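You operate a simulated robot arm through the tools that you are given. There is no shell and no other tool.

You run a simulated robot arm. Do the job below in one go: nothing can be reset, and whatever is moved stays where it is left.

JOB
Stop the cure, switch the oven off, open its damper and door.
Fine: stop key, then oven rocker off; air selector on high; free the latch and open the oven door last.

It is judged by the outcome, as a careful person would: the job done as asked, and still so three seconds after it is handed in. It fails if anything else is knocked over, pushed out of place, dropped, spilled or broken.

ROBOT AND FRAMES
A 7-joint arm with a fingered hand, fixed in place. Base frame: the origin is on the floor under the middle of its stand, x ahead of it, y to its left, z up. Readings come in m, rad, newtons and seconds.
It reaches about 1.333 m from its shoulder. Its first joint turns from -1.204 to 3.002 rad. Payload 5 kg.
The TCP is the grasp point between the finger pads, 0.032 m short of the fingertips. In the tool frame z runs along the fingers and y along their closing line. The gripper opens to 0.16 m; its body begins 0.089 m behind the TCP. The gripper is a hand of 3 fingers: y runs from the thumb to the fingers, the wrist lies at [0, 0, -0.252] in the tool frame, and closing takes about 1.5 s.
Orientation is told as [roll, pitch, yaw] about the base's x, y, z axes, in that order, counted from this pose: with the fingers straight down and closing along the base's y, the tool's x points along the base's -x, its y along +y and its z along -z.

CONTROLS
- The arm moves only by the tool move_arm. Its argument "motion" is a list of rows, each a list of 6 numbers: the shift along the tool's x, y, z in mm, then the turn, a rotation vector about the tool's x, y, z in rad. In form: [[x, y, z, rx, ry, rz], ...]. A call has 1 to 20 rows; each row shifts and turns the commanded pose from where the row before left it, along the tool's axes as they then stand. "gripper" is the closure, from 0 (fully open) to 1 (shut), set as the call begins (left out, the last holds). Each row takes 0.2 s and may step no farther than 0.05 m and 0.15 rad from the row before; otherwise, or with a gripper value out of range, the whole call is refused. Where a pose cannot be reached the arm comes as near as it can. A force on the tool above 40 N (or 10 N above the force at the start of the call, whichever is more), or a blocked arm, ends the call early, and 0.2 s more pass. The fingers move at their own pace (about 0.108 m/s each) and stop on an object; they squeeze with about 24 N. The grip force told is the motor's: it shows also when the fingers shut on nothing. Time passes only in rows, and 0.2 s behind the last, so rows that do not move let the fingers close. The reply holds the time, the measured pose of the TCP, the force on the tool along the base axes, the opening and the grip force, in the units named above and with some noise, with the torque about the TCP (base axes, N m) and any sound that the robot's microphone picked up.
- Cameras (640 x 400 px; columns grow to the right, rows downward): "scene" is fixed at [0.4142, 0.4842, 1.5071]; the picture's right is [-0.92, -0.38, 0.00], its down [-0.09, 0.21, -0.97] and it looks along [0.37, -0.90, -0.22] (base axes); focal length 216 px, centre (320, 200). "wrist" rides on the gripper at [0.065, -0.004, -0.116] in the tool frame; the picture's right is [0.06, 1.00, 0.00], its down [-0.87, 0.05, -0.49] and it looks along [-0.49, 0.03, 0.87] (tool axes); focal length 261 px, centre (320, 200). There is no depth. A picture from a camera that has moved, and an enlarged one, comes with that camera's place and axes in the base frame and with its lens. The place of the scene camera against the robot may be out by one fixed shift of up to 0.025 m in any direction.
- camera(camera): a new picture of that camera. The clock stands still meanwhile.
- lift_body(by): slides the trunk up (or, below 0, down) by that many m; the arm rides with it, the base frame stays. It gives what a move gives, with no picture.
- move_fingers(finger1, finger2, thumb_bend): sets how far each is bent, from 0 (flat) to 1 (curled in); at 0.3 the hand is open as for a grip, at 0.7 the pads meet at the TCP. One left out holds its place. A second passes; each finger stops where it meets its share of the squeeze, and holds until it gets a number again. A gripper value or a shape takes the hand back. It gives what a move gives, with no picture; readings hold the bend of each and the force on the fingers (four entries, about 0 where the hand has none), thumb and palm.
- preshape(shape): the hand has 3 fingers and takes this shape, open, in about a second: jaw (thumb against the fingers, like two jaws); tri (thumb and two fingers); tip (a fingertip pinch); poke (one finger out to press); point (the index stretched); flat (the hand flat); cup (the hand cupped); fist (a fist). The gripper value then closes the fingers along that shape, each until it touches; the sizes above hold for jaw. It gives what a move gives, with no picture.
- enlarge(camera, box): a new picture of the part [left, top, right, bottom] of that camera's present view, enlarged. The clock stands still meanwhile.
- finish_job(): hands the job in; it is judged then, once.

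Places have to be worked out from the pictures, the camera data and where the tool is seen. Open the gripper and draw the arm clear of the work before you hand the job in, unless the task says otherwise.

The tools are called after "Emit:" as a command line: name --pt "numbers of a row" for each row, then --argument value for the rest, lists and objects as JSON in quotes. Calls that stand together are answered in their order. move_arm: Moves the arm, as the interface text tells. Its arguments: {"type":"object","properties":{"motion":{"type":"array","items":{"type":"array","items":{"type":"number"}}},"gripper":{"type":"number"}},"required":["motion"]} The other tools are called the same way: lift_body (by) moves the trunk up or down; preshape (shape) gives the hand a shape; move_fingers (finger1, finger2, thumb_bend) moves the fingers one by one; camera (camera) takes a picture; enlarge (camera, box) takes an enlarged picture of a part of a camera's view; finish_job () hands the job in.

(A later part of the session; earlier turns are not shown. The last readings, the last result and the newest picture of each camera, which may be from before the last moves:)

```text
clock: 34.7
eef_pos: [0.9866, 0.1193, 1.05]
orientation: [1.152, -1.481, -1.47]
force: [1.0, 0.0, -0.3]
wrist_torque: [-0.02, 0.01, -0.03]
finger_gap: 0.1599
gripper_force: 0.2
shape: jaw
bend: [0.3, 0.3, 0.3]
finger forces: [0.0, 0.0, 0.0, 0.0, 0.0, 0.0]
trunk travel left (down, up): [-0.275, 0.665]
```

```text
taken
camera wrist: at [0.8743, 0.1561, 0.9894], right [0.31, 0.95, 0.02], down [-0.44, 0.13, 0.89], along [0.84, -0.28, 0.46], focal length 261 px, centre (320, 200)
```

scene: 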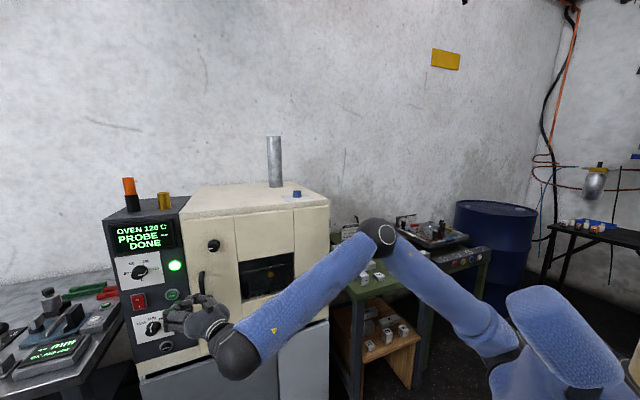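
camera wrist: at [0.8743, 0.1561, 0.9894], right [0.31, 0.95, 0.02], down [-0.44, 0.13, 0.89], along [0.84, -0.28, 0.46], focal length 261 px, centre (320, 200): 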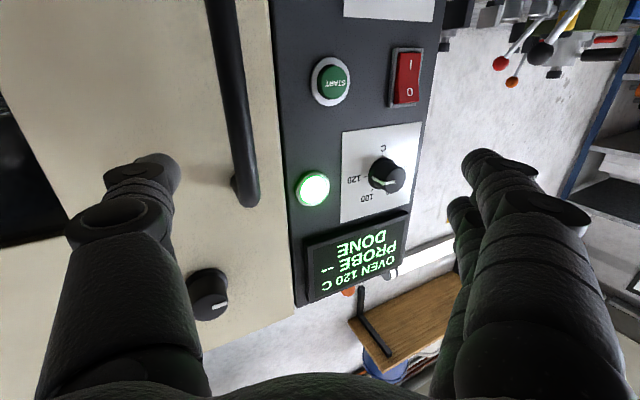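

The hand is free again, fully open. Using two wrist views I refine: START (1.144, 0.080, 1.004), red rocker (1.206, 0.148, 1.004), STOP ≈ (1.171, 0.109, 0.807), handle bar at (1.026, 0.047) from z 0.93 to 1.075. With the hand yawed less than the panel, the thumb is the foremost tip, so I'll press with the thumb; I go straight down below the handle first.

Emit:
move_arm --pt "0 0 -20 0 -0.018 -0.04" --pt "0 0 -20 0 -0.018 -0.04" --pt "40 0 0 0 0 0" --pt "40 0 0 0 0 0" --pt "40 0 0 0 0 0" --pt "40 0 0 0 0 0" --pt "40 0 0 0 0 0"

Emit:
camera --camera "wrist"

Emit:
camera --camera "scene"

```text
clock: 36.3
eef_pos: [0.9478, 0.1318, 0.8514]
orientation: [2.985, -1.569, 2.981]
force: [0.6, -0.6, -0.2]
wrist_torque: [0.0, -0.01, 0.04]
finger_gap: 0.1598
gripper_force: 0.1
shape: jaw
bend: [0.3, 0.3, 0.3]
finger forces: [0.0, 0.0, 0.0, 0.1, 0.1, 0.1]
trunk travel left (down, up): [-0.275, 0.665]
```

```text
taken
camera wrist: at [0.837, 0.1624, 0.7864], right [0.31, 0.95, -0.06], down [-0.45, 0.2, 0.87], along [0.84, -0.24, 0.49], focal length 261 px, centre (320, 200)
```

wrist: 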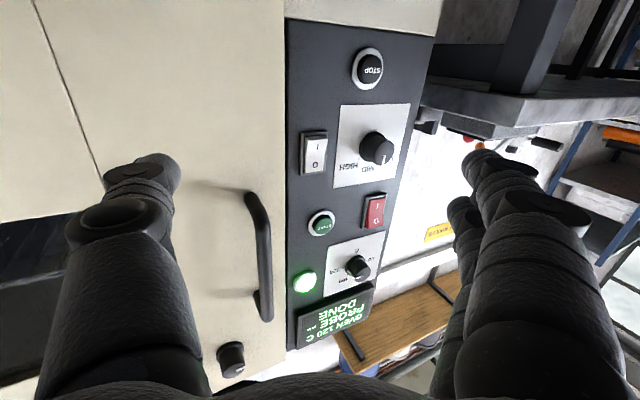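

```text
taken
```

scene: 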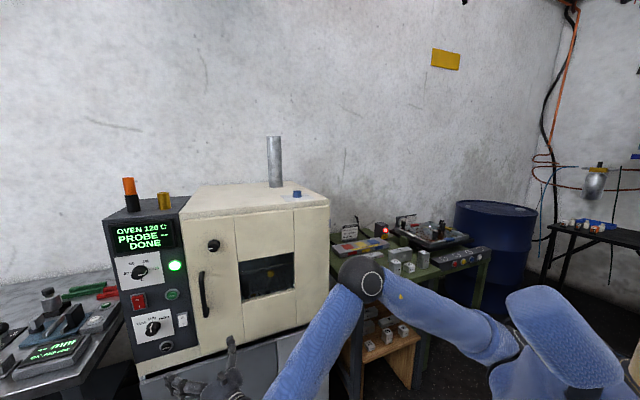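

This view shows the whole panel clearly, and recomputing from it agrees with earlier values: STOP ≈ (1.177, 0.116, 0.798). I move the thumb tip to about 4 cm in front of STOP, passing below the handle.

Emit:
move_arm --pt "27 0 0 0 0 0" --pt "26 0 0 0 0 0" --pt "0 33 20 0 0 0" --pt "0 33 30 0 0 0" --pt "0 33 35 0 0 0" --pt "0 33 35 0 0 0" --pt "0 32 34 0 0 0"

Emit:
camera --camera "wrist"

Emit:
enlarge --camera "scene" --box '[80, 280, 240, 380]'

```text
clock: 37.9
eef_pos: [1.1458, 0.2381, 0.7986]
orientation: [2.906, -1.57, 3.057]
force: [-0.8, -0.7, 0.1]
wrist_torque: [-0.01, 0.07, -0.01]
finger_gap: 0.1601
gripper_force: 0.0
shape: jaw
bend: [0.3, 0.3, 0.3]
finger forces: [0.1, 0.1, 0.0, 0.1, 0.1, 0.0]
trunk travel left (down, up): [-0.275, 0.665]
```

```text
taken
camera wrist: at [1.034, 0.2704, 0.7323], right [0.31, 0.95, -0.06], down [-0.45, 0.21, 0.87], along [0.84, -0.24, 0.49], focal length 261 px, centre (320, 200)
```

wrist: 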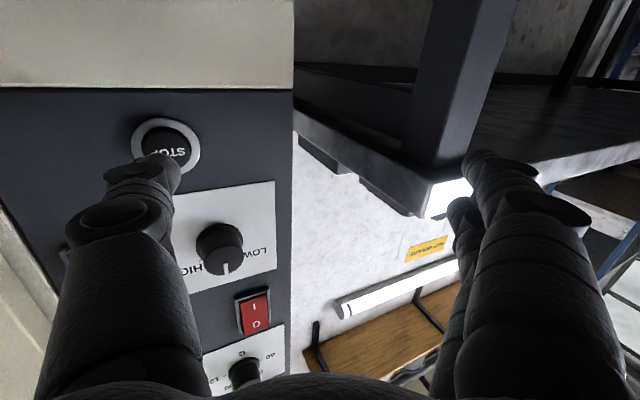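

```text
4.00 times, centred on (160, 330) of scene
camera zoom: at [0.4142, 0.4842, 1.5071], right [-0.92, -0.38, 0.0], down [-0.09, 0.21, -0.97], along [0.37, -0.9, -0.22], focal length 865 px, centre (960, -320)
```

zoom: 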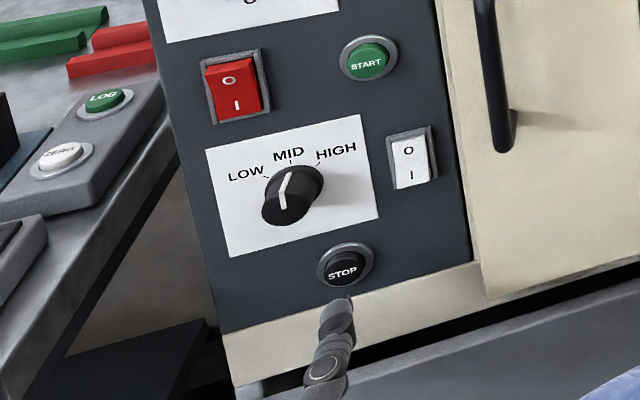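

The thumb tip is lined up with STOP, about 3.9 cm out along the panel normal. I advance along the normal, 30 mm first and then in small steps.

Emit:
move_arm --pt "0 -6.3 13.6 0 0 0" --pt "0 -6.3 13.6 0 0 0"

Emit:
move_arm --pt "0 -2.1 4.5 0 0 0"

Emit:
camera --camera "wrist"

Emit:
enlarge --camera "scene" --box '[80, 280, 240, 380]'

```text
clock: 38.5
eef_pos: [1.1678, 0.2205, 0.7978]
orientation: [-2.349, -1.568, 2.031]
force: [0.2, 0.2, -0.4]
wrist_torque: [-0.01, 0.01, -0.02]
finger_gap: 0.1602
gripper_force: 0.0
shape: jaw
bend: [0.3, 0.3, 0.3]
finger forces: [0.1, 0.0, 0.0, 0.1, 0.0, 0.0]
trunk travel left (down, up): [-0.275, 0.665]
```

```text
clock: 38.9
eef_pos: [1.1708, 0.217, 0.7984]
orientation: [-2.251, -1.568, 1.935]
force: [-2.2, 1.8, -0.9]
wrist_torque: [0.06, -0.01, -0.24]
finger_gap: 0.1598
gripper_force: 0.1
shape: jaw
bend: [0.3, 0.3, 0.3]
finger forces: [0.1, 0.0, 0.1, 0.0, 2.4, 0.0]
trunk travel left (down, up): [-0.275, 0.665]
heard: click
```

```text
taken
camera wrist: at [1.0592, 0.2482, 0.7328], right [0.31, 0.95, -0.06], down [-0.45, 0.21, 0.87], along [0.84, -0.24, 0.49], focal length 261 px, centre (320, 200)
```

wrist: 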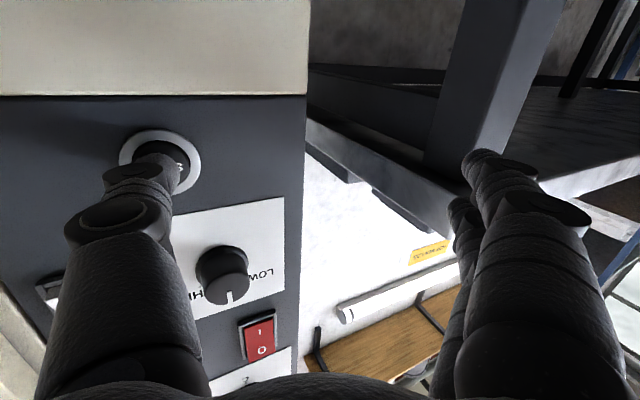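

```text
4.00 times, centred on (160, 330) of scene
camera zoom: at [0.4142, 0.4842, 1.5071], right [-0.92, -0.38, 0.0], down [-0.09, 0.21, -0.97], along [0.37, -0.9, -0.22], focal length 865 px, centre (960, -320)
```

zoom: 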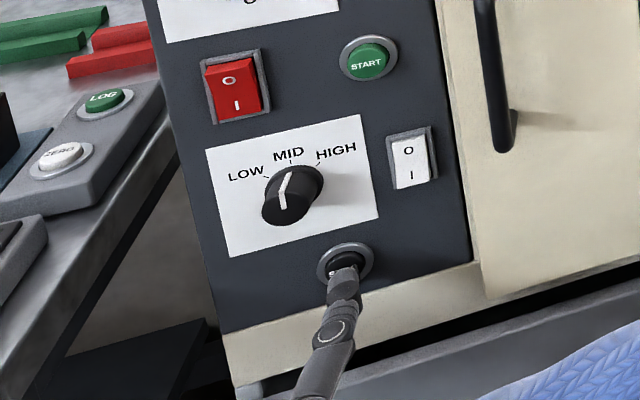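

A click was heard with about 3 N of contact, so STOP was pressed. I check the display and then back off along the normal.

Emit:
enlarge --camera "scene" --box '[90, 170, 210, 260]'

Emit:
move_arm --pt "0 8.4 -18.1 0 0 0" --pt "0 8.4 -18.1 0 0 0" --pt "0 8.4 -18.1 0 0 0"

Emit:
enlarge --camera "scene" --box '[90, 170, 250, 370]'

```text
4.44 times, centred on (150, 215) of scene
camera zoom: at [0.4142, 0.4842, 1.5071], right [-0.92, -0.38, 0.0], down [-0.09, 0.21, -0.97], along [0.37, -0.9, -0.22], focal length 961 px, centre (1076, 133)
```

zoom: 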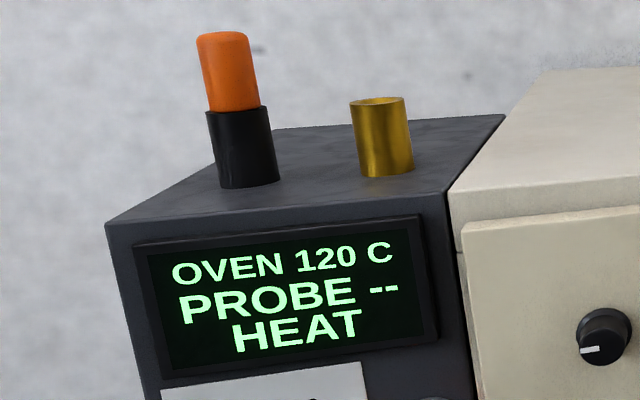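

```text
clock: 39.7
eef_pos: [1.1283, 0.2573, 0.7986]
orientation: [-2.243, -1.57, 1.925]
force: [0.0, 0.2, 0.3]
wrist_torque: [-0.01, 0.0, 0.02]
finger_gap: 0.16
gripper_force: 0.0
shape: jaw
bend: [0.3, 0.3, 0.3]
finger forces: [0.0, 0.0, 0.1, 0.0, 0.0, 0.0]
trunk travel left (down, up): [-0.275, 0.665]
```

```text
2.00 times, centred on (170, 270) of scene
camera zoom: at [0.4142, 0.4842, 1.5071], right [-0.92, -0.38, 0.0], down [-0.09, 0.21, -0.97], along [0.37, -0.9, -0.22], focal length 432 px, centre (620, 60)
```

zoom: 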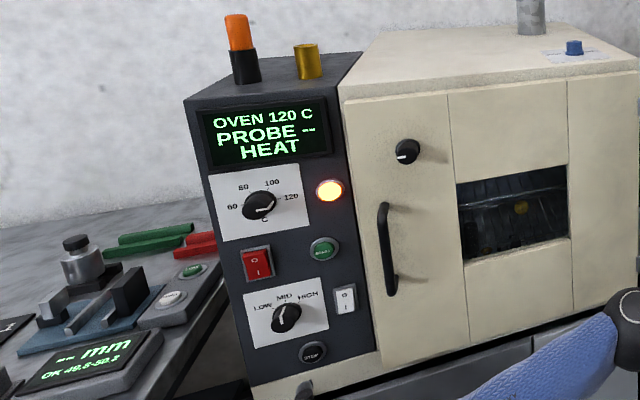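

The display now reads HEAT, so the cure is stopped. Next is the red oven rocker: I raise the thumb to 4 cm in front of its upper "O" half at z≈1.015.

Emit:
move_arm --pt "-43.3 5.7 0 0 0 0" --pt "-43.3 5.7 0 0 0 0" --pt "-43.3 5.7 0 0 0 0" --pt "-43.3 5.7 0 0 0 0" --pt "-43.2 5.5 0 0 0 0" --pt "0 0 20 0 0 0" --pt "0 0 20 0 0 0"

Emit:
camera --camera "wrist"

Emit:
enlarge --camera "scene" --box '[80, 240, 240, 340]'

```text
clock: 41.3
eef_pos: [1.1741, 0.2706, 1.0161]
orientation: [-1.671, -1.57, 1.355]
force: [-0.5, 0.8, 0.2]
wrist_torque: [-0.01, -0.01, -0.03]
finger_gap: 0.16
gripper_force: 0.0
shape: jaw
bend: [0.3, 0.3, 0.3]
finger forces: [0.0, 0.1, 0.0, 0.1, 0.0, 0.0]
trunk travel left (down, up): [-0.275, 0.665]
```

```text
taken
camera wrist: at [1.0635, 0.3024, 0.9503], right [0.31, 0.95, -0.06], down [-0.45, 0.21, 0.87], along [0.84, -0.24, 0.49], focal length 261 px, centre (320, 200)
```

wrist: 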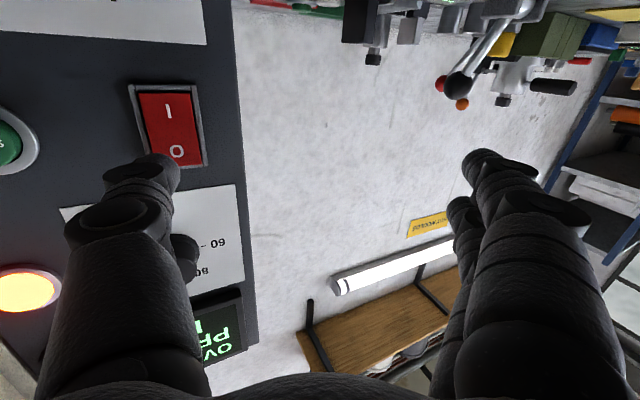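

```text
4.00 times, centred on (160, 290) of scene
camera zoom: at [0.4142, 0.4842, 1.5071], right [-0.92, -0.38, 0.0], down [-0.09, 0.21, -0.97], along [0.37, -0.9, -0.22], focal length 865 px, centre (960, -160)
```

zoom: 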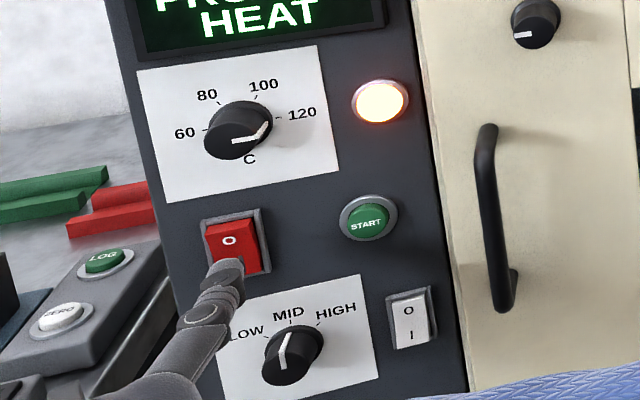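

The thumb is aligned with the rocker's O half (O at about z 1.020, h within 4 mm). I nudge the alignment and advance along the normal in steps.

Emit:
move_arm --pt "-3 3.3 1.5 0 0 0" --pt "0 -6.3 13.6 0 0 0" --pt "0 -6.3 13.6 0 0 0"

Emit:
move_arm --pt "0 -2.1 4.5 0 0 0"

Emit:
camera --camera "wrist"

Emit:
enlarge --camera "scene" --box '[80, 220, 240, 320]'

```text
clock: 42.1
eef_pos: [1.1991, 0.2548, 1.0197]
orientation: [-2.371, -1.571, 2.054]
force: [-0.9, 0.9, 0.4]
wrist_torque: [0.01, 0.01, -0.1]
finger_gap: 0.16
gripper_force: 0.0
shape: jaw
bend: [0.3, 0.3, 0.3]
finger forces: [0.0, 0.0, 0.0, 0.1, 0.8, 0.0]
trunk travel left (down, up): [-0.275, 0.665]
```

```text
clock: 42.5
eef_pos: [1.2018, 0.2519, 1.0185]
orientation: [-2.738, -1.569, 2.423]
force: [-5.0, 4.6, 0.4]
wrist_torque: [-0.02, 0.06, -0.65]
finger_gap: 0.1601
gripper_force: 0.0
shape: jaw
bend: [0.3, 0.3, 0.3]
finger forces: [0.0, 0.1, 0.0, 0.0, 7.1, 0.0]
trunk travel left (down, up): [-0.275, 0.665]
```

```text
taken
camera wrist: at [1.0903, 0.2826, 0.9535], right [0.31, 0.95, -0.06], down [-0.45, 0.2, 0.87], along [0.84, -0.24, 0.49], focal length 261 px, centre (320, 200)
```

wrist: 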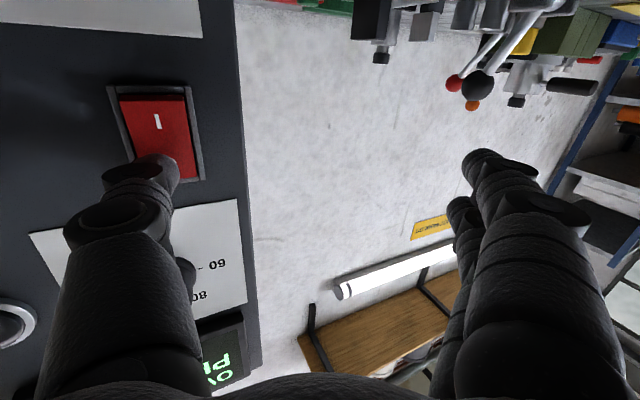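

```text
4.00 times, centred on (160, 270) of scene
camera zoom: at [0.4142, 0.4842, 1.5071], right [-0.92, -0.38, 0.0], down [-0.09, 0.21, -0.97], along [0.37, -0.9, -0.22], focal length 865 px, centre (960, -80)
```

zoom: 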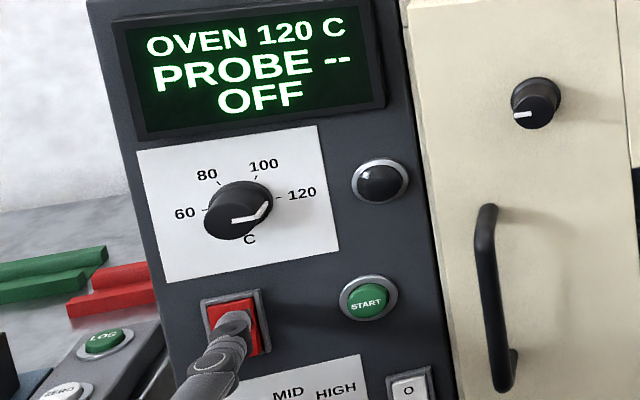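

The display shows OFF and the lamp is dark: the oven rocker is off. I back away along the normal and verify it stays off.

Emit:
move_arm --pt "0 8.4 -18.1 0 0 0" --pt "0 8.4 -18.1 0 0 0" --pt "0 8.4 -18.1 0 0 0" --pt "0 8.4 -18.1 0 0 0"

Emit:
enlarge --camera "scene" --box '[80, 210, 240, 360]'

Emit:
camera --camera "wrist"

```text
clock: 43.5
eef_pos: [1.144, 0.3047, 1.0188]
orientation: [-2.223, -1.573, 1.906]
force: [0.3, 0.2, -0.9]
wrist_torque: [-0.02, 0.0, 0.0]
finger_gap: 0.1603
gripper_force: 0.1
shape: jaw
bend: [0.3, 0.3, 0.3]
finger forces: [0.0, 0.0, 0.0, 0.1, 0.0, 0.0]
trunk travel left (down, up): [-0.275, 0.665]
```

```text
2.67 times, centred on (160, 285) of scene
camera zoom: at [0.4142, 0.4842, 1.5071], right [-0.92, -0.38, 0.0], down [-0.09, 0.21, -0.97], along [0.37, -0.9, -0.22], focal length 576 px, centre (747, -27)
```

zoom: 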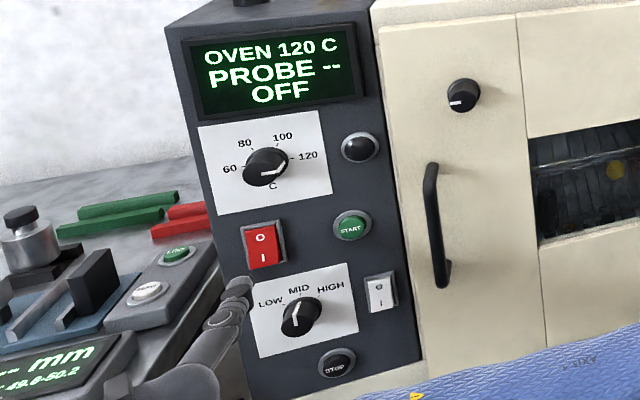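

```text
taken
camera wrist: at [1.0334, 0.3352, 0.9528], right [0.31, 0.95, -0.06], down [-0.45, 0.21, 0.87], along [0.84, -0.24, 0.49], focal length 261 px, centre (320, 200)
```

wrist: 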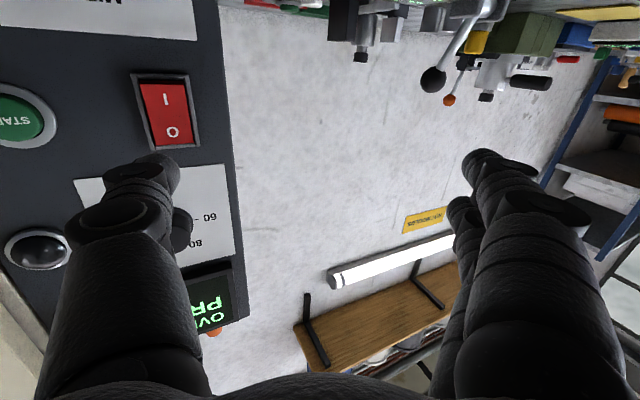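

It stays OFF. For the selector I want the jaws to close vertically on the knob (axis ≈ h 0.905, z 0.892, about 4 cm wide), so I roll the hand −90° about its axis here in free space.

Emit:
move_arm --pt "0 0 0 0 0 -0.1428" --pt "0 0 0 0 0 -0.1428" --pt "0 0 0 0 0 -0.1428" --pt "0 0 0 0 0 -0.1428" --pt "0 0 0 0 0 -0.1428" --pt "0 0 0 0 0 -0.1428" --pt "0 0 0 0 0 -0.1428" --pt "0 0 0 0 0 -0.1428" --pt "0 0 0 0 0 -0.1428" --pt "0 0 0 0 0 -0.1428" --pt "0 0 0 0 0 -0.1428"

Emit:
camera --camera "wrist"

Emit:
camera --camera "scene"

```text
clock: 45.9
eef_pos: [1.1431, 0.3039, 1.0183]
orientation: [-1.57, 0.002, 1.256]
force: [0.8, 0.8, -0.3]
wrist_torque: [0.01, -0.03, 0.01]
finger_gap: 0.1599
gripper_force: 0.1
shape: jaw
bend: [0.3, 0.3, 0.3]
finger forces: [0.0, 0.1, 0.0, 0.0, 0.1, 0.0]
trunk travel left (down, up): [-0.275, 0.665]
```

```text
taken
camera wrist: at [1.0132, 0.2776, 1.0222], right [-0.02, -0.06, -1.0], down [-0.2, 0.98, -0.06], along [0.98, 0.2, -0.03], focal length 261 px, centre (320, 200)
```

wrist: 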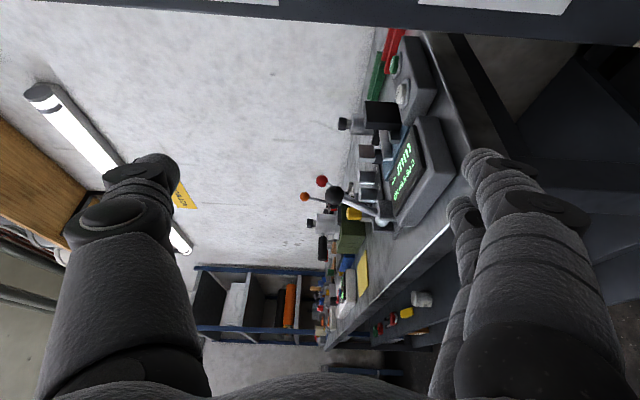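

```text
taken
```

scene: 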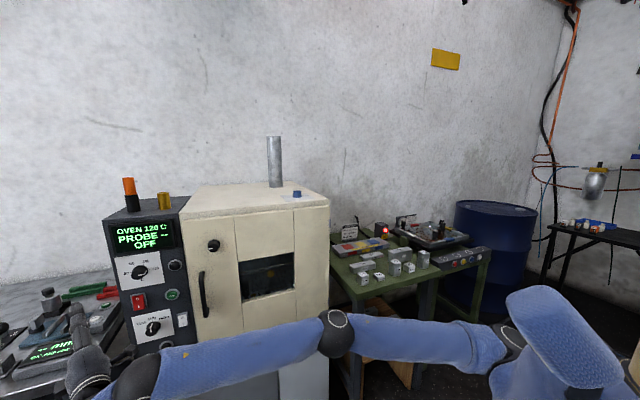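

Rolled fine, but the wrist camera now looks away from the panel. I roll the other way, to +45° from the earlier attitude, so the camera is on the left looking at the panel.

Emit:
move_arm --pt "0 0 0 0 0 0.1386" --pt "0 0 0 0 0 0.1386" --pt "0 0 0 0 0 0.1386" --pt "0 0 0 0 0 0.1386" --pt "0 0 0 0 0 0.1386" --pt "0 0 0 0 0 0.1386" --pt "0 0 0 0 0 0.1386" --pt "0 0 0 0 0 0.1386" --pt "0 0 0 0 0 0.1386" --pt "0 0 0 0 0 0.1386" --pt "0 0 0 0 0 0.1386" --pt "0 0 0 0 0 0.1386" --pt "0 0 0 0 0 0.1386" --pt "0 0 0 0 0 0.1386" --pt "0 0 0 0 0 0.1386" --pt "0 0 0 0 0 0.1386" --pt "0 0 0 0 0 0.1386"

Emit:
camera --camera "wrist"

```text
clock: 49.5
eef_pos: [1.1442, 0.3035, 1.0178]
orientation: [1.571, -0.784, -1.889]
force: [0.0, 0.0, 0.1]
wrist_torque: [0.0, 0.03, -0.03]
finger_gap: 0.1603
gripper_force: 0.1
shape: jaw
bend: [0.3, 0.3, 0.3]
finger forces: [0.0, 0.0, 0.0, 0.1, 0.1, 0.0]
trunk travel left (down, up): [-0.275, 0.665]
```

```text
taken
camera wrist: at [1.0474, 0.3808, 0.969], right [0.23, 0.71, 0.66], down [-0.65, -0.4, 0.65], along [0.73, -0.58, 0.37], focal length 261 px, centre (320, 200)
```

wrist: 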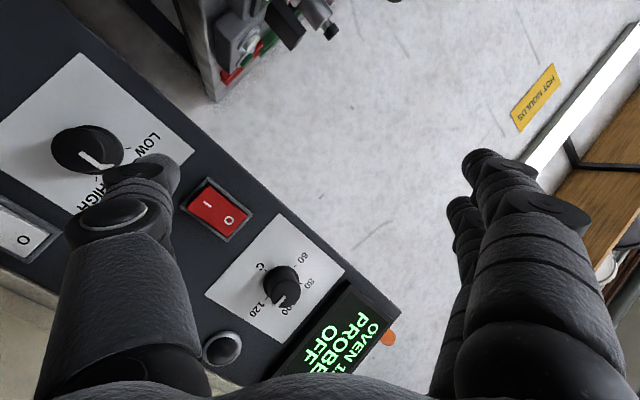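

Good: the panel is in view. I move to the pre-grasp point 8 cm in front of the selector knob and then try yawing the hand further toward the panel normal.

Emit:
move_arm --pt "3.6 -40.9 0 0 0 0" --pt "3.6 -40.9 0 0 0 0" --pt "3.6 -40.9 0 0 0 0" --pt "3.6 -40.9 0 0 0 0" --gripper 0.35

Emit:
move_arm --pt "0 0 0 0.0707 -0.0707 0" --pt "0 0 0 0.0707 -0.0707 0"

Emit:
camera --camera "wrist"

Emit:
camera --camera "scene"

```text
clock: 50.5
eef_pos: [1.1095, 0.205, 0.8905]
orientation: [1.571, -0.784, -1.886]
force: [1.1, 0.6, -0.3]
wrist_torque: [-0.02, 0.03, -0.03]
finger_gap: 0.1044
gripper_force: 0.1
shape: jaw
bend: [0.69, 0.69, 0.67]
finger forces: [0.1, 0.0, 0.0, 0.0, 0.0, 0.0]
trunk travel left (down, up): [-0.275, 0.665]
```

```text
clock: 51.1
eef_pos: [1.1104, 0.2024, 0.8914]
orientation: [1.572, -0.784, -2.092]
force: [0.1, 0.2, 0.1]
wrist_torque: [0.02, 0.02, 0.05]
finger_gap: 0.1043
gripper_force: 0.1
shape: jaw
bend: [0.69, 0.69, 0.67]
finger forces: [0.0, 0.0, 0.1, 0.0, 0.1, 0.0]
trunk travel left (down, up): [-0.275, 0.665]
```

```text
taken
camera wrist: at [1.032, 0.2965, 0.843], right [0.37, 0.65, 0.66], down [-0.71, -0.26, 0.65], along [0.59, -0.71, 0.37], focal length 261 px, centre (320, 200)
```

wrist: 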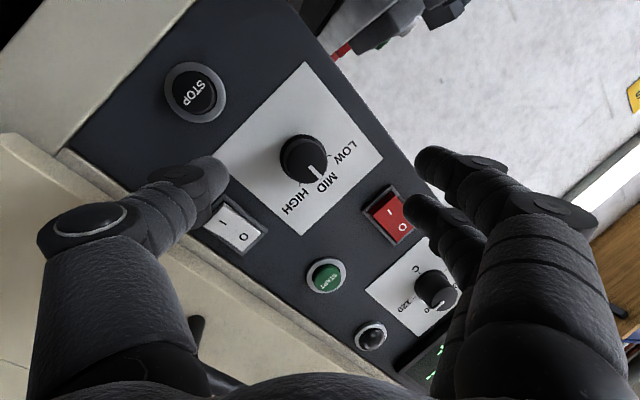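

```text
taken
```

scene: 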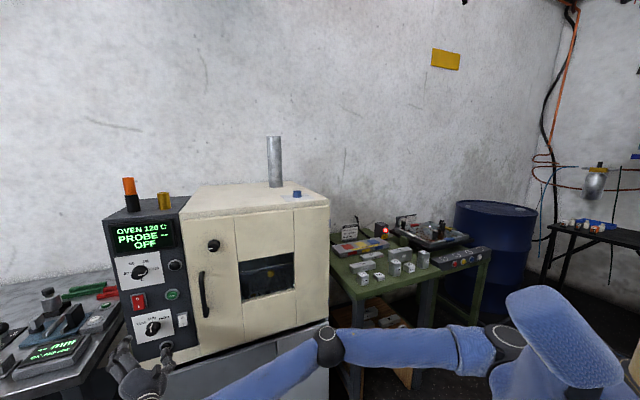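

The extra yaw worked, and the selector is now in clear view. I try another 0.2 rad to align fully with the panel normal.

Emit:
move_arm --pt "0 0 0 0.0707 -0.0707 0" --pt "0 0 0 0.0707 -0.0707 0" --pt "0 0 0 0.025 -0.025 0"

Emit:
camera --camera "wrist"

```text
clock: 51.9
eef_pos: [1.1107, 0.2036, 0.8917]
orientation: [1.573, -0.786, -2.326]
force: [-0.2, 0.2, -0.1]
wrist_torque: [-0.03, 0.02, 0.03]
finger_gap: 0.1044
gripper_force: 0.0
shape: jaw
bend: [0.69, 0.69, 0.67]
finger forces: [0.0, 0.1, 0.0, 0.0, 0.0, 0.0]
trunk travel left (down, up): [-0.275, 0.665]
```

```text
taken
camera wrist: at [1.0561, 0.313, 0.8428], right [0.51, 0.55, 0.66], down [-0.75, -0.08, 0.65], along [0.41, -0.83, 0.37], focal length 261 px, centre (320, 200)
```

wrist: 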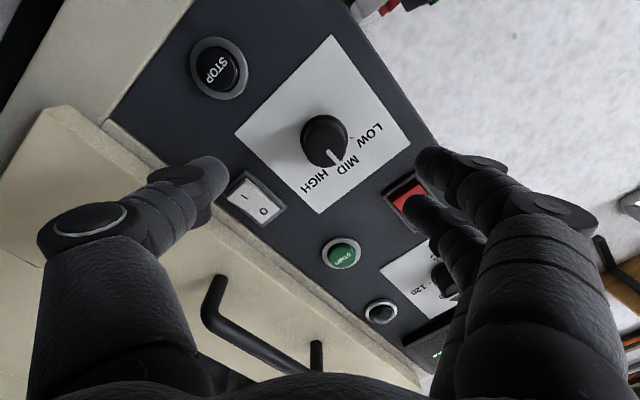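

The hand is now aligned with the panel normal (yaw ≈ −43°). I zoom in on the knob to get its axis and pointer angle.

Emit:
enlarge --camera "wrist" --box '[220, 50, 420, 215]'

Emit:
enlarge --camera "scene" --box '[90, 280, 210, 360]'

```text
2.42 times, centred on (320, 132) of wrist
camera zoom: at [1.0561, 0.313, 0.8428], right [0.51, 0.55, 0.66], down [-0.75, -0.08, 0.65], along [0.41, -0.83, 0.37], focal length 632 px, centre (320, 364)
```

zoom: 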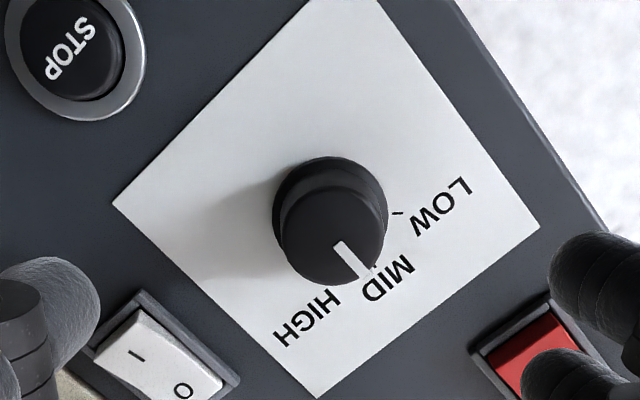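

```text
5.00 times, centred on (150, 320) of scene
camera zoom: at [0.4142, 0.4842, 1.5071], right [-0.92, -0.38, 0.0], down [-0.09, 0.21, -0.97], along [0.37, -0.9, -0.22], focal length 1081 px, centre (1170, -400)
```

zoom: 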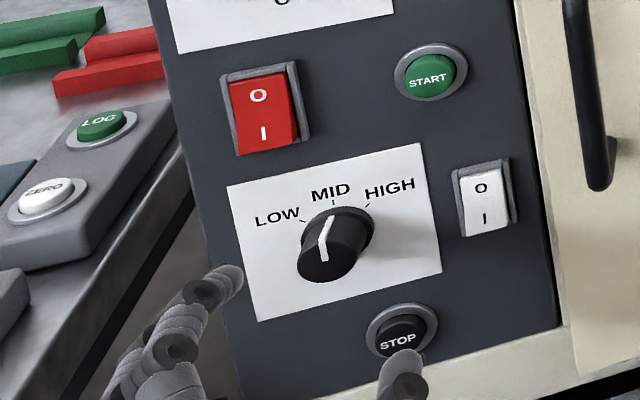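

Knob axis: h≈0.907, z≈0.894, front face at n≈−0.758, radius ≈17 mm, HIGH about 45° clockwise. I narrow the jaws a bit, correct the centring and advance about 60 mm.

Emit:
move_arm --pt "0.7 3.5 0 0 0 0" --pt "0 0 20 0 0 0" --pt "0 0 20 0 0 0" --pt "0 0 20 0 0 0" --gripper 0.5

Emit:
camera --camera "wrist"

Emit:
enlarge --camera "scene" --box '[90, 280, 210, 360]'

```text
clock: 52.9
eef_pos: [1.1569, 0.1645, 0.8949]
orientation: [1.574, -0.786, -2.323]
force: [0.2, 0.7, -1.3]
wrist_torque: [0.01, -0.02, -0.01]
finger_gap: 0.0809
gripper_force: 0.1
shape: jaw
bend: [0.72, 0.72, 0.7]
finger forces: [0.0, 0.0, 0.0, 0.0, 0.0, 0.0]
trunk travel left (down, up): [-0.275, 0.665]
```

```text
taken
camera wrist: at [1.1012, 0.2754, 0.8453], right [0.51, 0.55, 0.66], down [-0.75, -0.08, 0.65], along [0.41, -0.83, 0.37], focal length 261 px, centre (320, 200)
```

wrist: 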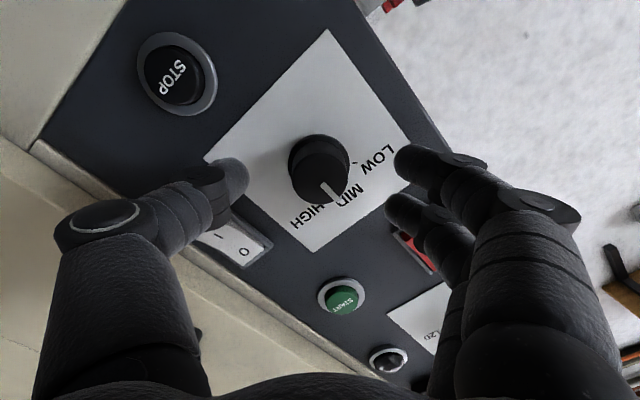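

```text
5.00 times, centred on (150, 320) of scene
camera zoom: at [0.4142, 0.4842, 1.5071], right [-0.92, -0.38, 0.0], down [-0.09, 0.21, -0.97], along [0.37, -0.9, -0.22], focal length 1081 px, centre (1170, -400)
```

zoom: 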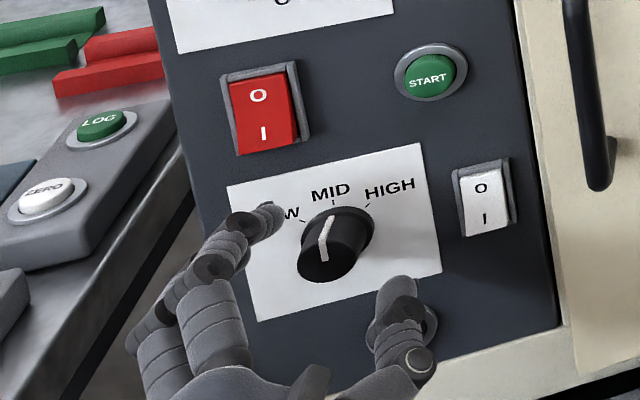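

Jaws straddle the knob well. I advance 15 mm more and then close on it.

Emit:
move_arm --pt "0 0 8 0 0 0" --pt "0 0 7 0 0 0"

Emit:
move_arm --pt "0 0 0 0 0 0" --pt "0 0 0 0 0 0" --pt "0 0 0 0 0 0" --pt "0 0 0 0 0 0" --pt "0 0 0 0 0 0" --pt "0 0 0 0 0 0" --gripper 0.9

Emit:
camera --camera "wrist"

Emit:
enlarge --camera "scene" --box '[90, 280, 210, 360]'

```text
clock: 53.5
eef_pos: [1.1676, 0.1551, 0.8923]
orientation: [1.571, -0.787, -2.323]
force: [-0.2, -0.4, -1.1]
wrist_torque: [-0.02, -0.01, -0.01]
finger_gap: 0.0806
gripper_force: 0.2
shape: jaw
bend: [0.72, 0.72, 0.7]
finger forces: [0.0, 0.0, 0.1, 0.0, 0.1, 0.0]
trunk travel left (down, up): [-0.275, 0.665]
```

```text
clock: 54.9
eef_pos: [1.1677, 0.1545, 0.8946]
orientation: [1.57, -0.786, -2.323]
force: [-1.5, -3.4, -2.2]
wrist_torque: [0.07, 0.04, -0.08]
finger_gap: 0.0233
gripper_force: 24.2
shape: jaw
bend: [0.72, 0.72, 0.7]
finger forces: [9.2, 9.9, 0.0, 0.1, 23.9, 0.0]
trunk travel left (down, up): [-0.275, 0.665]
```

```text
taken
camera wrist: at [1.1127, 0.2641, 0.8451], right [0.51, 0.55, 0.66], down [-0.75, -0.08, 0.65], along [0.41, -0.83, 0.37], focal length 261 px, centre (320, 200)
```

wrist: 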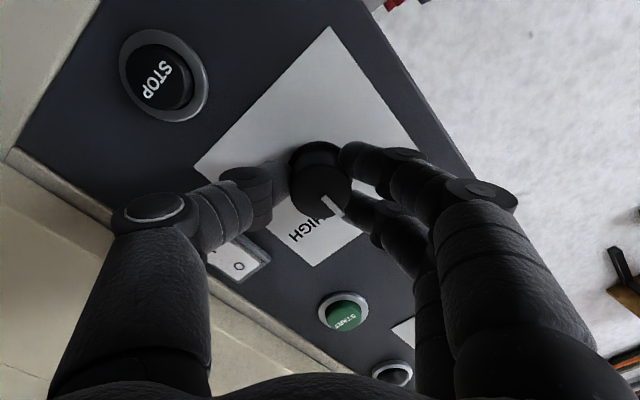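

```text
5.00 times, centred on (150, 320) of scene
camera zoom: at [0.4142, 0.4842, 1.5071], right [-0.92, -0.38, 0.0], down [-0.09, 0.21, -0.97], along [0.37, -0.9, -0.22], focal length 1081 px, centre (1170, -400)
```

zoom: 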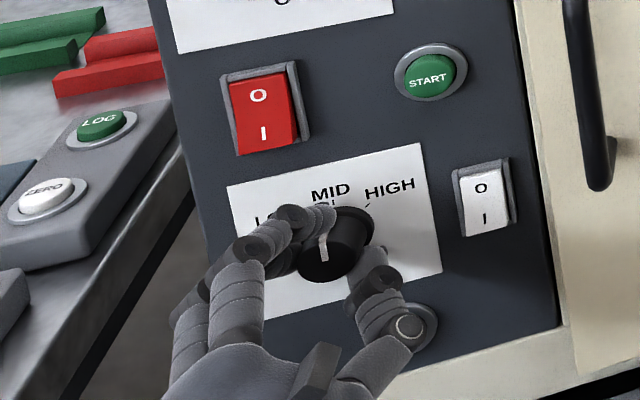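

The knob is gripped firmly. I turn the hand clockwise (positive about the tool axis) by about 45° in small steps.

Emit:
move_arm --pt "0 0 0 0 0 0.1" --pt "0 0 0 0 0 0.1" --pt "0 0 0 0 0 0.1" --pt "0 0 0 0 0 0.1"

Emit:
move_arm --pt "0 0 0 0 0 0.1" --pt "0 0 0 0 0 0.1" --pt "0 0 0 0 0 0.1" --pt "0 0 0 0 0 0.1"

Emit:
camera --camera "wrist"

Emit:
enlarge --camera "scene" --box '[90, 280, 210, 360]'

```text
clock: 55.9
eef_pos: [1.1683, 0.154, 0.8943]
orientation: [1.571, -0.384, -2.324]
force: [-1.0, -4.1, -0.7]
wrist_torque: [-0.04, -0.01, -0.08]
finger_gap: 0.0232
gripper_force: 24.1
shape: jaw
bend: [0.72, 0.72, 0.7]
finger forces: [9.2, 10.9, 0.0, 0.0, 23.2, 0.1]
trunk travel left (down, up): [-0.275, 0.665]
```

```text
clock: 56.9
eef_pos: [1.1679, 0.155, 0.8939]
orientation: [1.572, 0.017, -2.323]
force: [5.5, -4.2, 1.1]
wrist_torque: [-0.1, -0.14, -0.02]
finger_gap: 0.023
gripper_force: 24.1
shape: jaw
bend: [0.72, 0.72, 0.7]
finger forces: [11.4, 11.6, 0.0, 0.0, 20.8, 0.0]
trunk travel left (down, up): [-0.275, 0.665]
```

```text
taken
camera wrist: at [1.1278, 0.2806, 0.8914], right [0.03, 0.03, 1.0], down [-0.95, -0.3, 0.04], along [0.3, -0.95, 0.02], focal length 261 px, centre (320, 200)
```

wrist: 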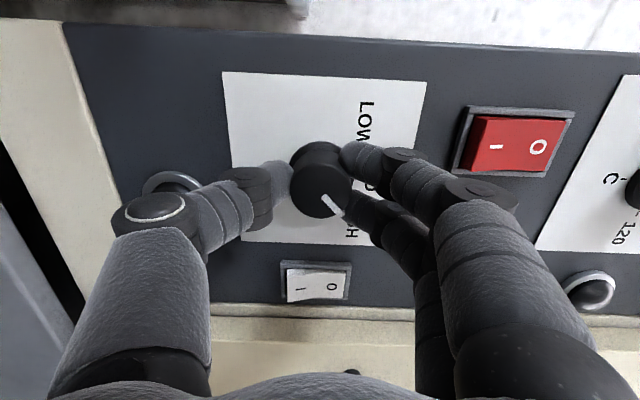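

```text
5.00 times, centred on (150, 320) of scene
camera zoom: at [0.4142, 0.4842, 1.5071], right [-0.92, -0.38, 0.0], down [-0.09, 0.21, -0.97], along [0.37, -0.9, -0.22], focal length 1081 px, centre (1170, -400)
```

zoom: 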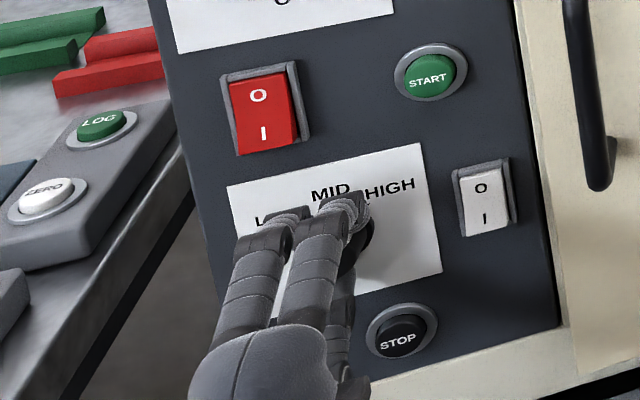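

The knob turned with the hand to about 46°. I open the jaws and look at where the pointer sits before withdrawing.

Emit:
move_arm --pt "0 0 0 0 0 0" --pt "0 0 0 0 0 0" --pt "0 0 0 0 0 0" --pt "0 0 0 0 0 0" --gripper 0.5

Emit:
enlarge --camera "wrist" --box '[220, 70, 440, 245]'

Emit:
enlarge --camera "scene" --box '[90, 280, 210, 360]'

```text
clock: 57.9
eef_pos: [1.1672, 0.1545, 0.8946]
orientation: [1.57, 0.014, -2.324]
force: [0.5, -0.1, -0.8]
wrist_torque: [0.01, -0.02, 0.01]
finger_gap: 0.0793
gripper_force: 0.1
shape: jaw
bend: [0.72, 0.72, 0.7]
finger forces: [0.0, 0.0, 0.0, 0.0, 0.0, 0.1]
trunk travel left (down, up): [-0.275, 0.665]
```

```text
2.29 times, centred on (330, 158) of wrist
camera zoom: at [1.1274, 0.2812, 0.8912], right [0.03, 0.04, 1.0], down [-0.95, -0.3, 0.04], along [0.3, -0.95, 0.02], focal length 596 px, centre (297, 297)
```

zoom: 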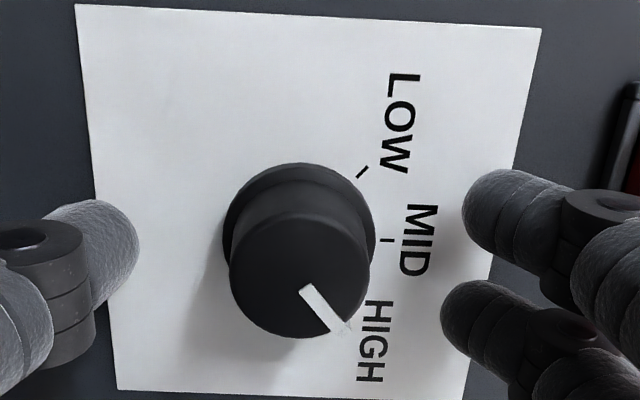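

```text
5.00 times, centred on (150, 320) of scene
camera zoom: at [0.4142, 0.4842, 1.5071], right [-0.92, -0.38, 0.0], down [-0.09, 0.21, -0.97], along [0.37, -0.9, -0.22], focal length 1081 px, centre (1170, -400)
```

zoom: 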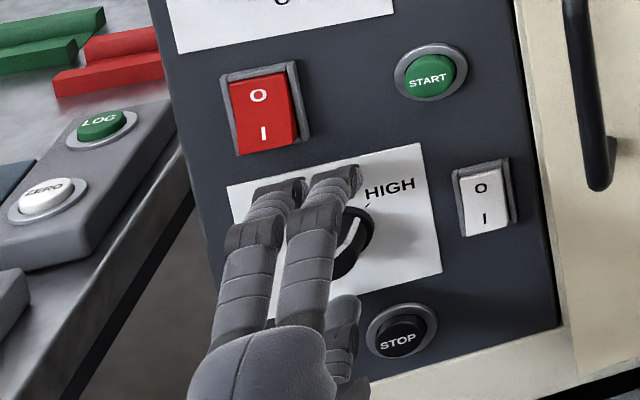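

The pointer now points at HIGH. I withdraw straight back and verify in the scene view.

Emit:
move_arm --pt "0 0 -20 0 0 0" --pt "0 0 -30 0 0 0" --pt "0 0 -30 0 0 0" --pt "0 0 -30 0 0 0" --gripper 0.35

Emit:
camera --camera "wrist"

Emit:
enlarge --camera "scene" --box '[90, 280, 210, 360]'

Emit:
enlarge --camera "wrist" --box '[200, 80, 420, 235]'

```text
clock: 58.9
eef_pos: [1.0869, 0.2302, 0.8948]
orientation: [1.57, 0.015, -2.324]
force: [0.8, 0.3, -0.7]
wrist_torque: [-0.02, -0.01, 0.02]
finger_gap: 0.1034
gripper_force: 0.0
shape: jaw
bend: [0.7, 0.7, 0.67]
finger forces: [0.0, 0.0, 0.0, 0.1, 0.1, 0.1]
trunk travel left (down, up): [-0.275, 0.665]
```

```text
taken
camera wrist: at [1.0475, 0.356, 0.891], right [0.03, 0.04, 1.0], down [-0.95, -0.3, 0.04], along [0.3, -0.95, 0.02], focal length 261 px, centre (320, 200)
```

wrist: 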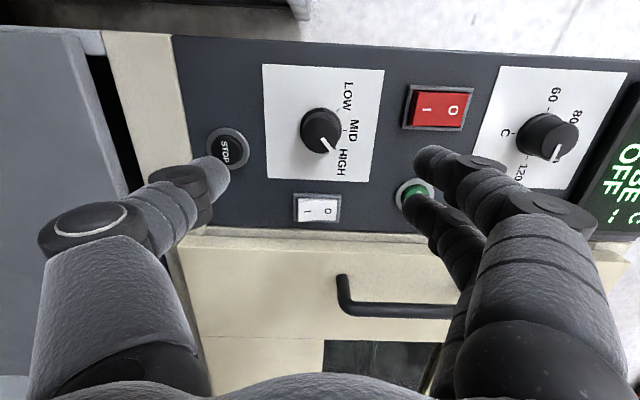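

```text
5.00 times, centred on (150, 320) of scene
camera zoom: at [0.4142, 0.4842, 1.5071], right [-0.92, -0.38, 0.0], down [-0.09, 0.21, -0.97], along [0.37, -0.9, -0.22], focal length 1081 px, centre (1170, -400)
```

zoom: 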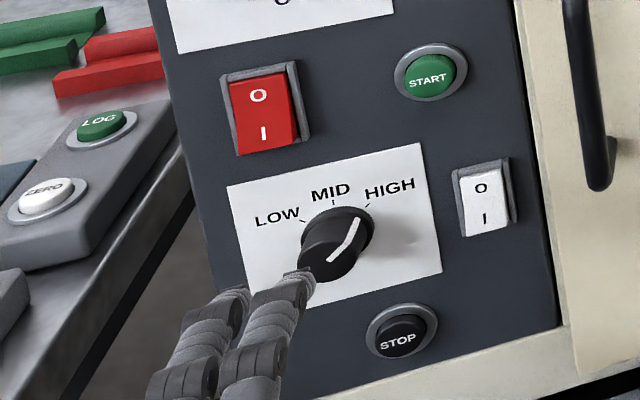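

```text
2.58 times, centred on (310, 158) of wrist
camera zoom: at [1.0475, 0.356, 0.891], right [0.03, 0.04, 1.0], down [-0.95, -0.3, 0.04], along [0.3, -0.95, 0.02], focal length 673 px, centre (346, 310)
```

zoom: 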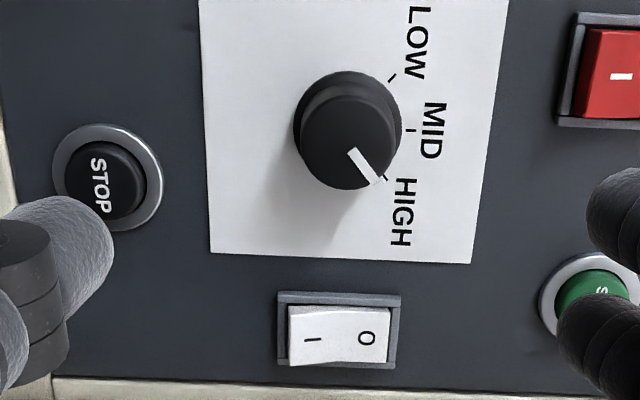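

The pointer sits on the HIGH tick. Now the latch: I zoom on the latch knob and handle from the scene camera.

Emit:
enlarge --camera "scene" --box '[190, 225, 240, 260]'

Emit:
enlarge --camera "scene" --box '[175, 180, 345, 380]'

Emit:
camera --camera "scene"

```text
11.43 times, centred on (215, 242) of scene
camera zoom: at [0.4142, 0.4842, 1.5071], right [-0.92, -0.38, 0.0], down [-0.09, 0.21, -0.97], along [0.37, -0.9, -0.22], focal length 2470 px, centre (1520, -286)
```

zoom: 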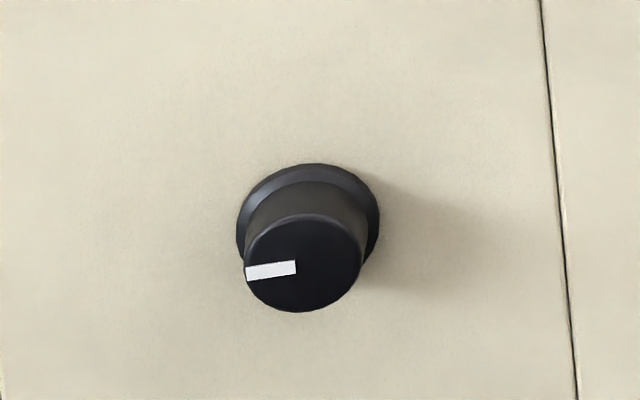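

```text
2.00 times, centred on (260, 280) of scene
camera zoom: at [0.4142, 0.4842, 1.5071], right [-0.92, -0.38, 0.0], down [-0.09, 0.21, -0.97], along [0.37, -0.9, -0.22], focal length 432 px, centre (440, 40)
```

zoom: 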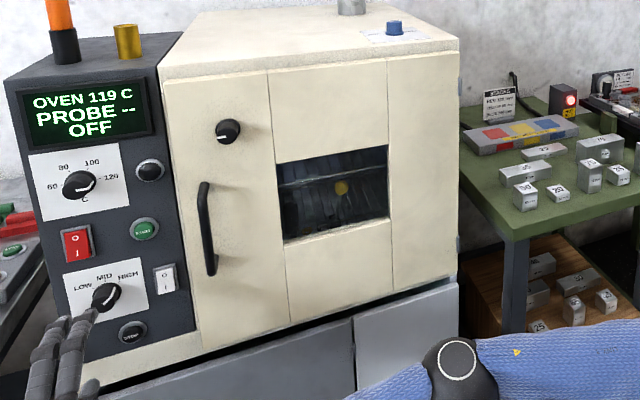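

```text
taken
```

scene: 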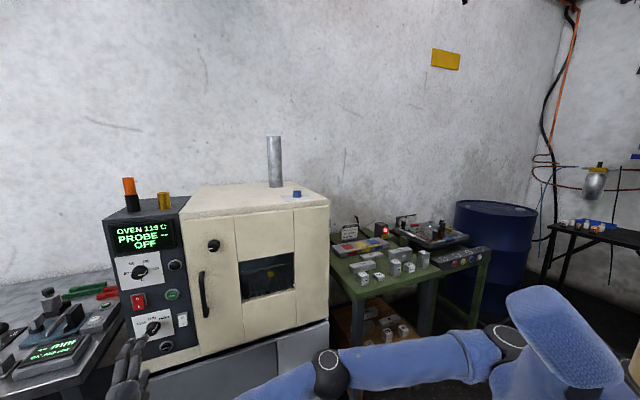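

There's also a blue knob on a labelled plate on top of the oven; I zoom in on it to make sure which control is the latch.

Emit:
enlarge --camera "scene" --box '[270, 175, 330, 212]'

Emit:
enlarge --camera "scene" --box '[310, 180, 350, 330]'

```text
10.67 times, centred on (300, 194) of scene
camera zoom: at [0.4142, 0.4842, 1.5071], right [-0.92, -0.38, 0.0], down [-0.09, 0.21, -0.97], along [0.37, -0.9, -0.22], focal length 2306 px, centre (533, 269)
```

zoom: 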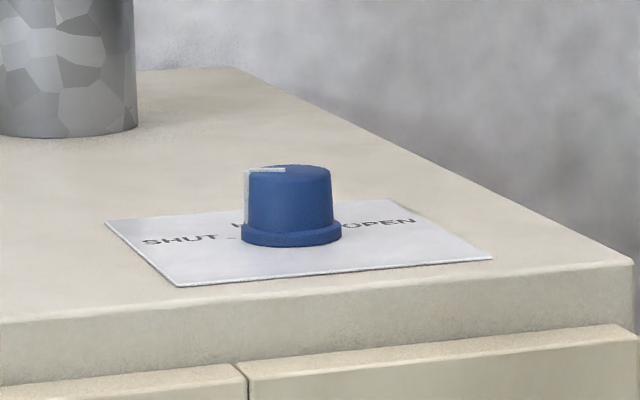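

```text
2.67 times, centred on (330, 255) of scene
camera zoom: at [0.4142, 0.4842, 1.5071], right [-0.92, -0.38, 0.0], down [-0.09, 0.21, -0.97], along [0.37, -0.9, -0.22], focal length 576 px, centre (293, 53)
```

zoom: 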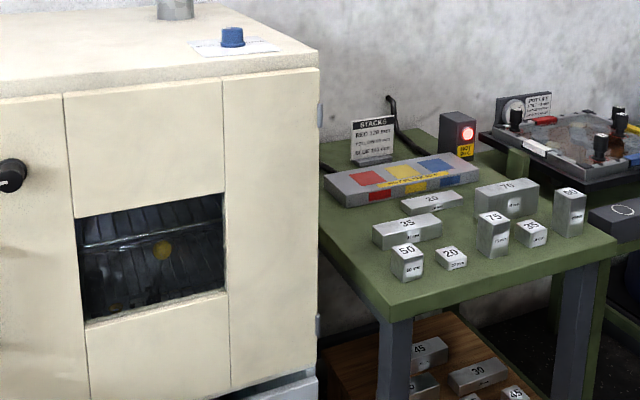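

The blue knob on the oven roof, beside the flue, is labelled SHUT … OPEN, which looks like the damper itself; I'll read that label up close shortly. First I raise the trunk 0.3 m so the hand is at latch height, then look around with the wrist camera.

Emit:
lift_body --by 0.3

Emit:
camera --camera "wrist"

Emit:
camera --camera "scene"

```text
clock: 61.9
eef_pos: [1.0876, 0.2319, 1.1931]
orientation: [1.571, 0.016, -2.322]
force: [-0.5, 0.1, 0.3]
wrist_torque: [0.02, 0.01, -0.01]
finger_gap: 0.1034
gripper_force: 0.1
shape: jaw
bend: [0.7, 0.7, 0.67]
finger forces: [0.0, 0.1, 0.0, 0.0, 0.0, 0.1]
trunk travel left (down, up): [-0.575, 0.365]
```

```text
taken
camera wrist: at [1.0476, 0.3567, 1.1903], right [0.03, 0.04, 1.0], down [-0.95, -0.3, 0.04], along [0.3, -0.95, 0.02], focal length 261 px, centre (320, 200)
```

wrist: 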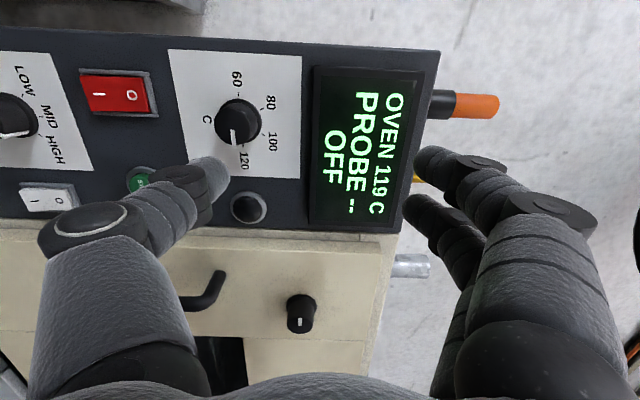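

```text
taken
```

scene: 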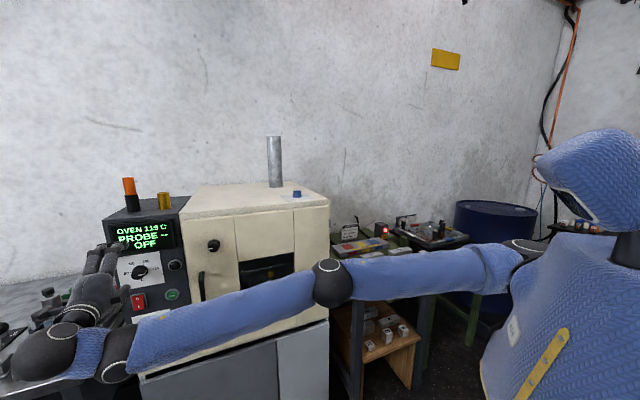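

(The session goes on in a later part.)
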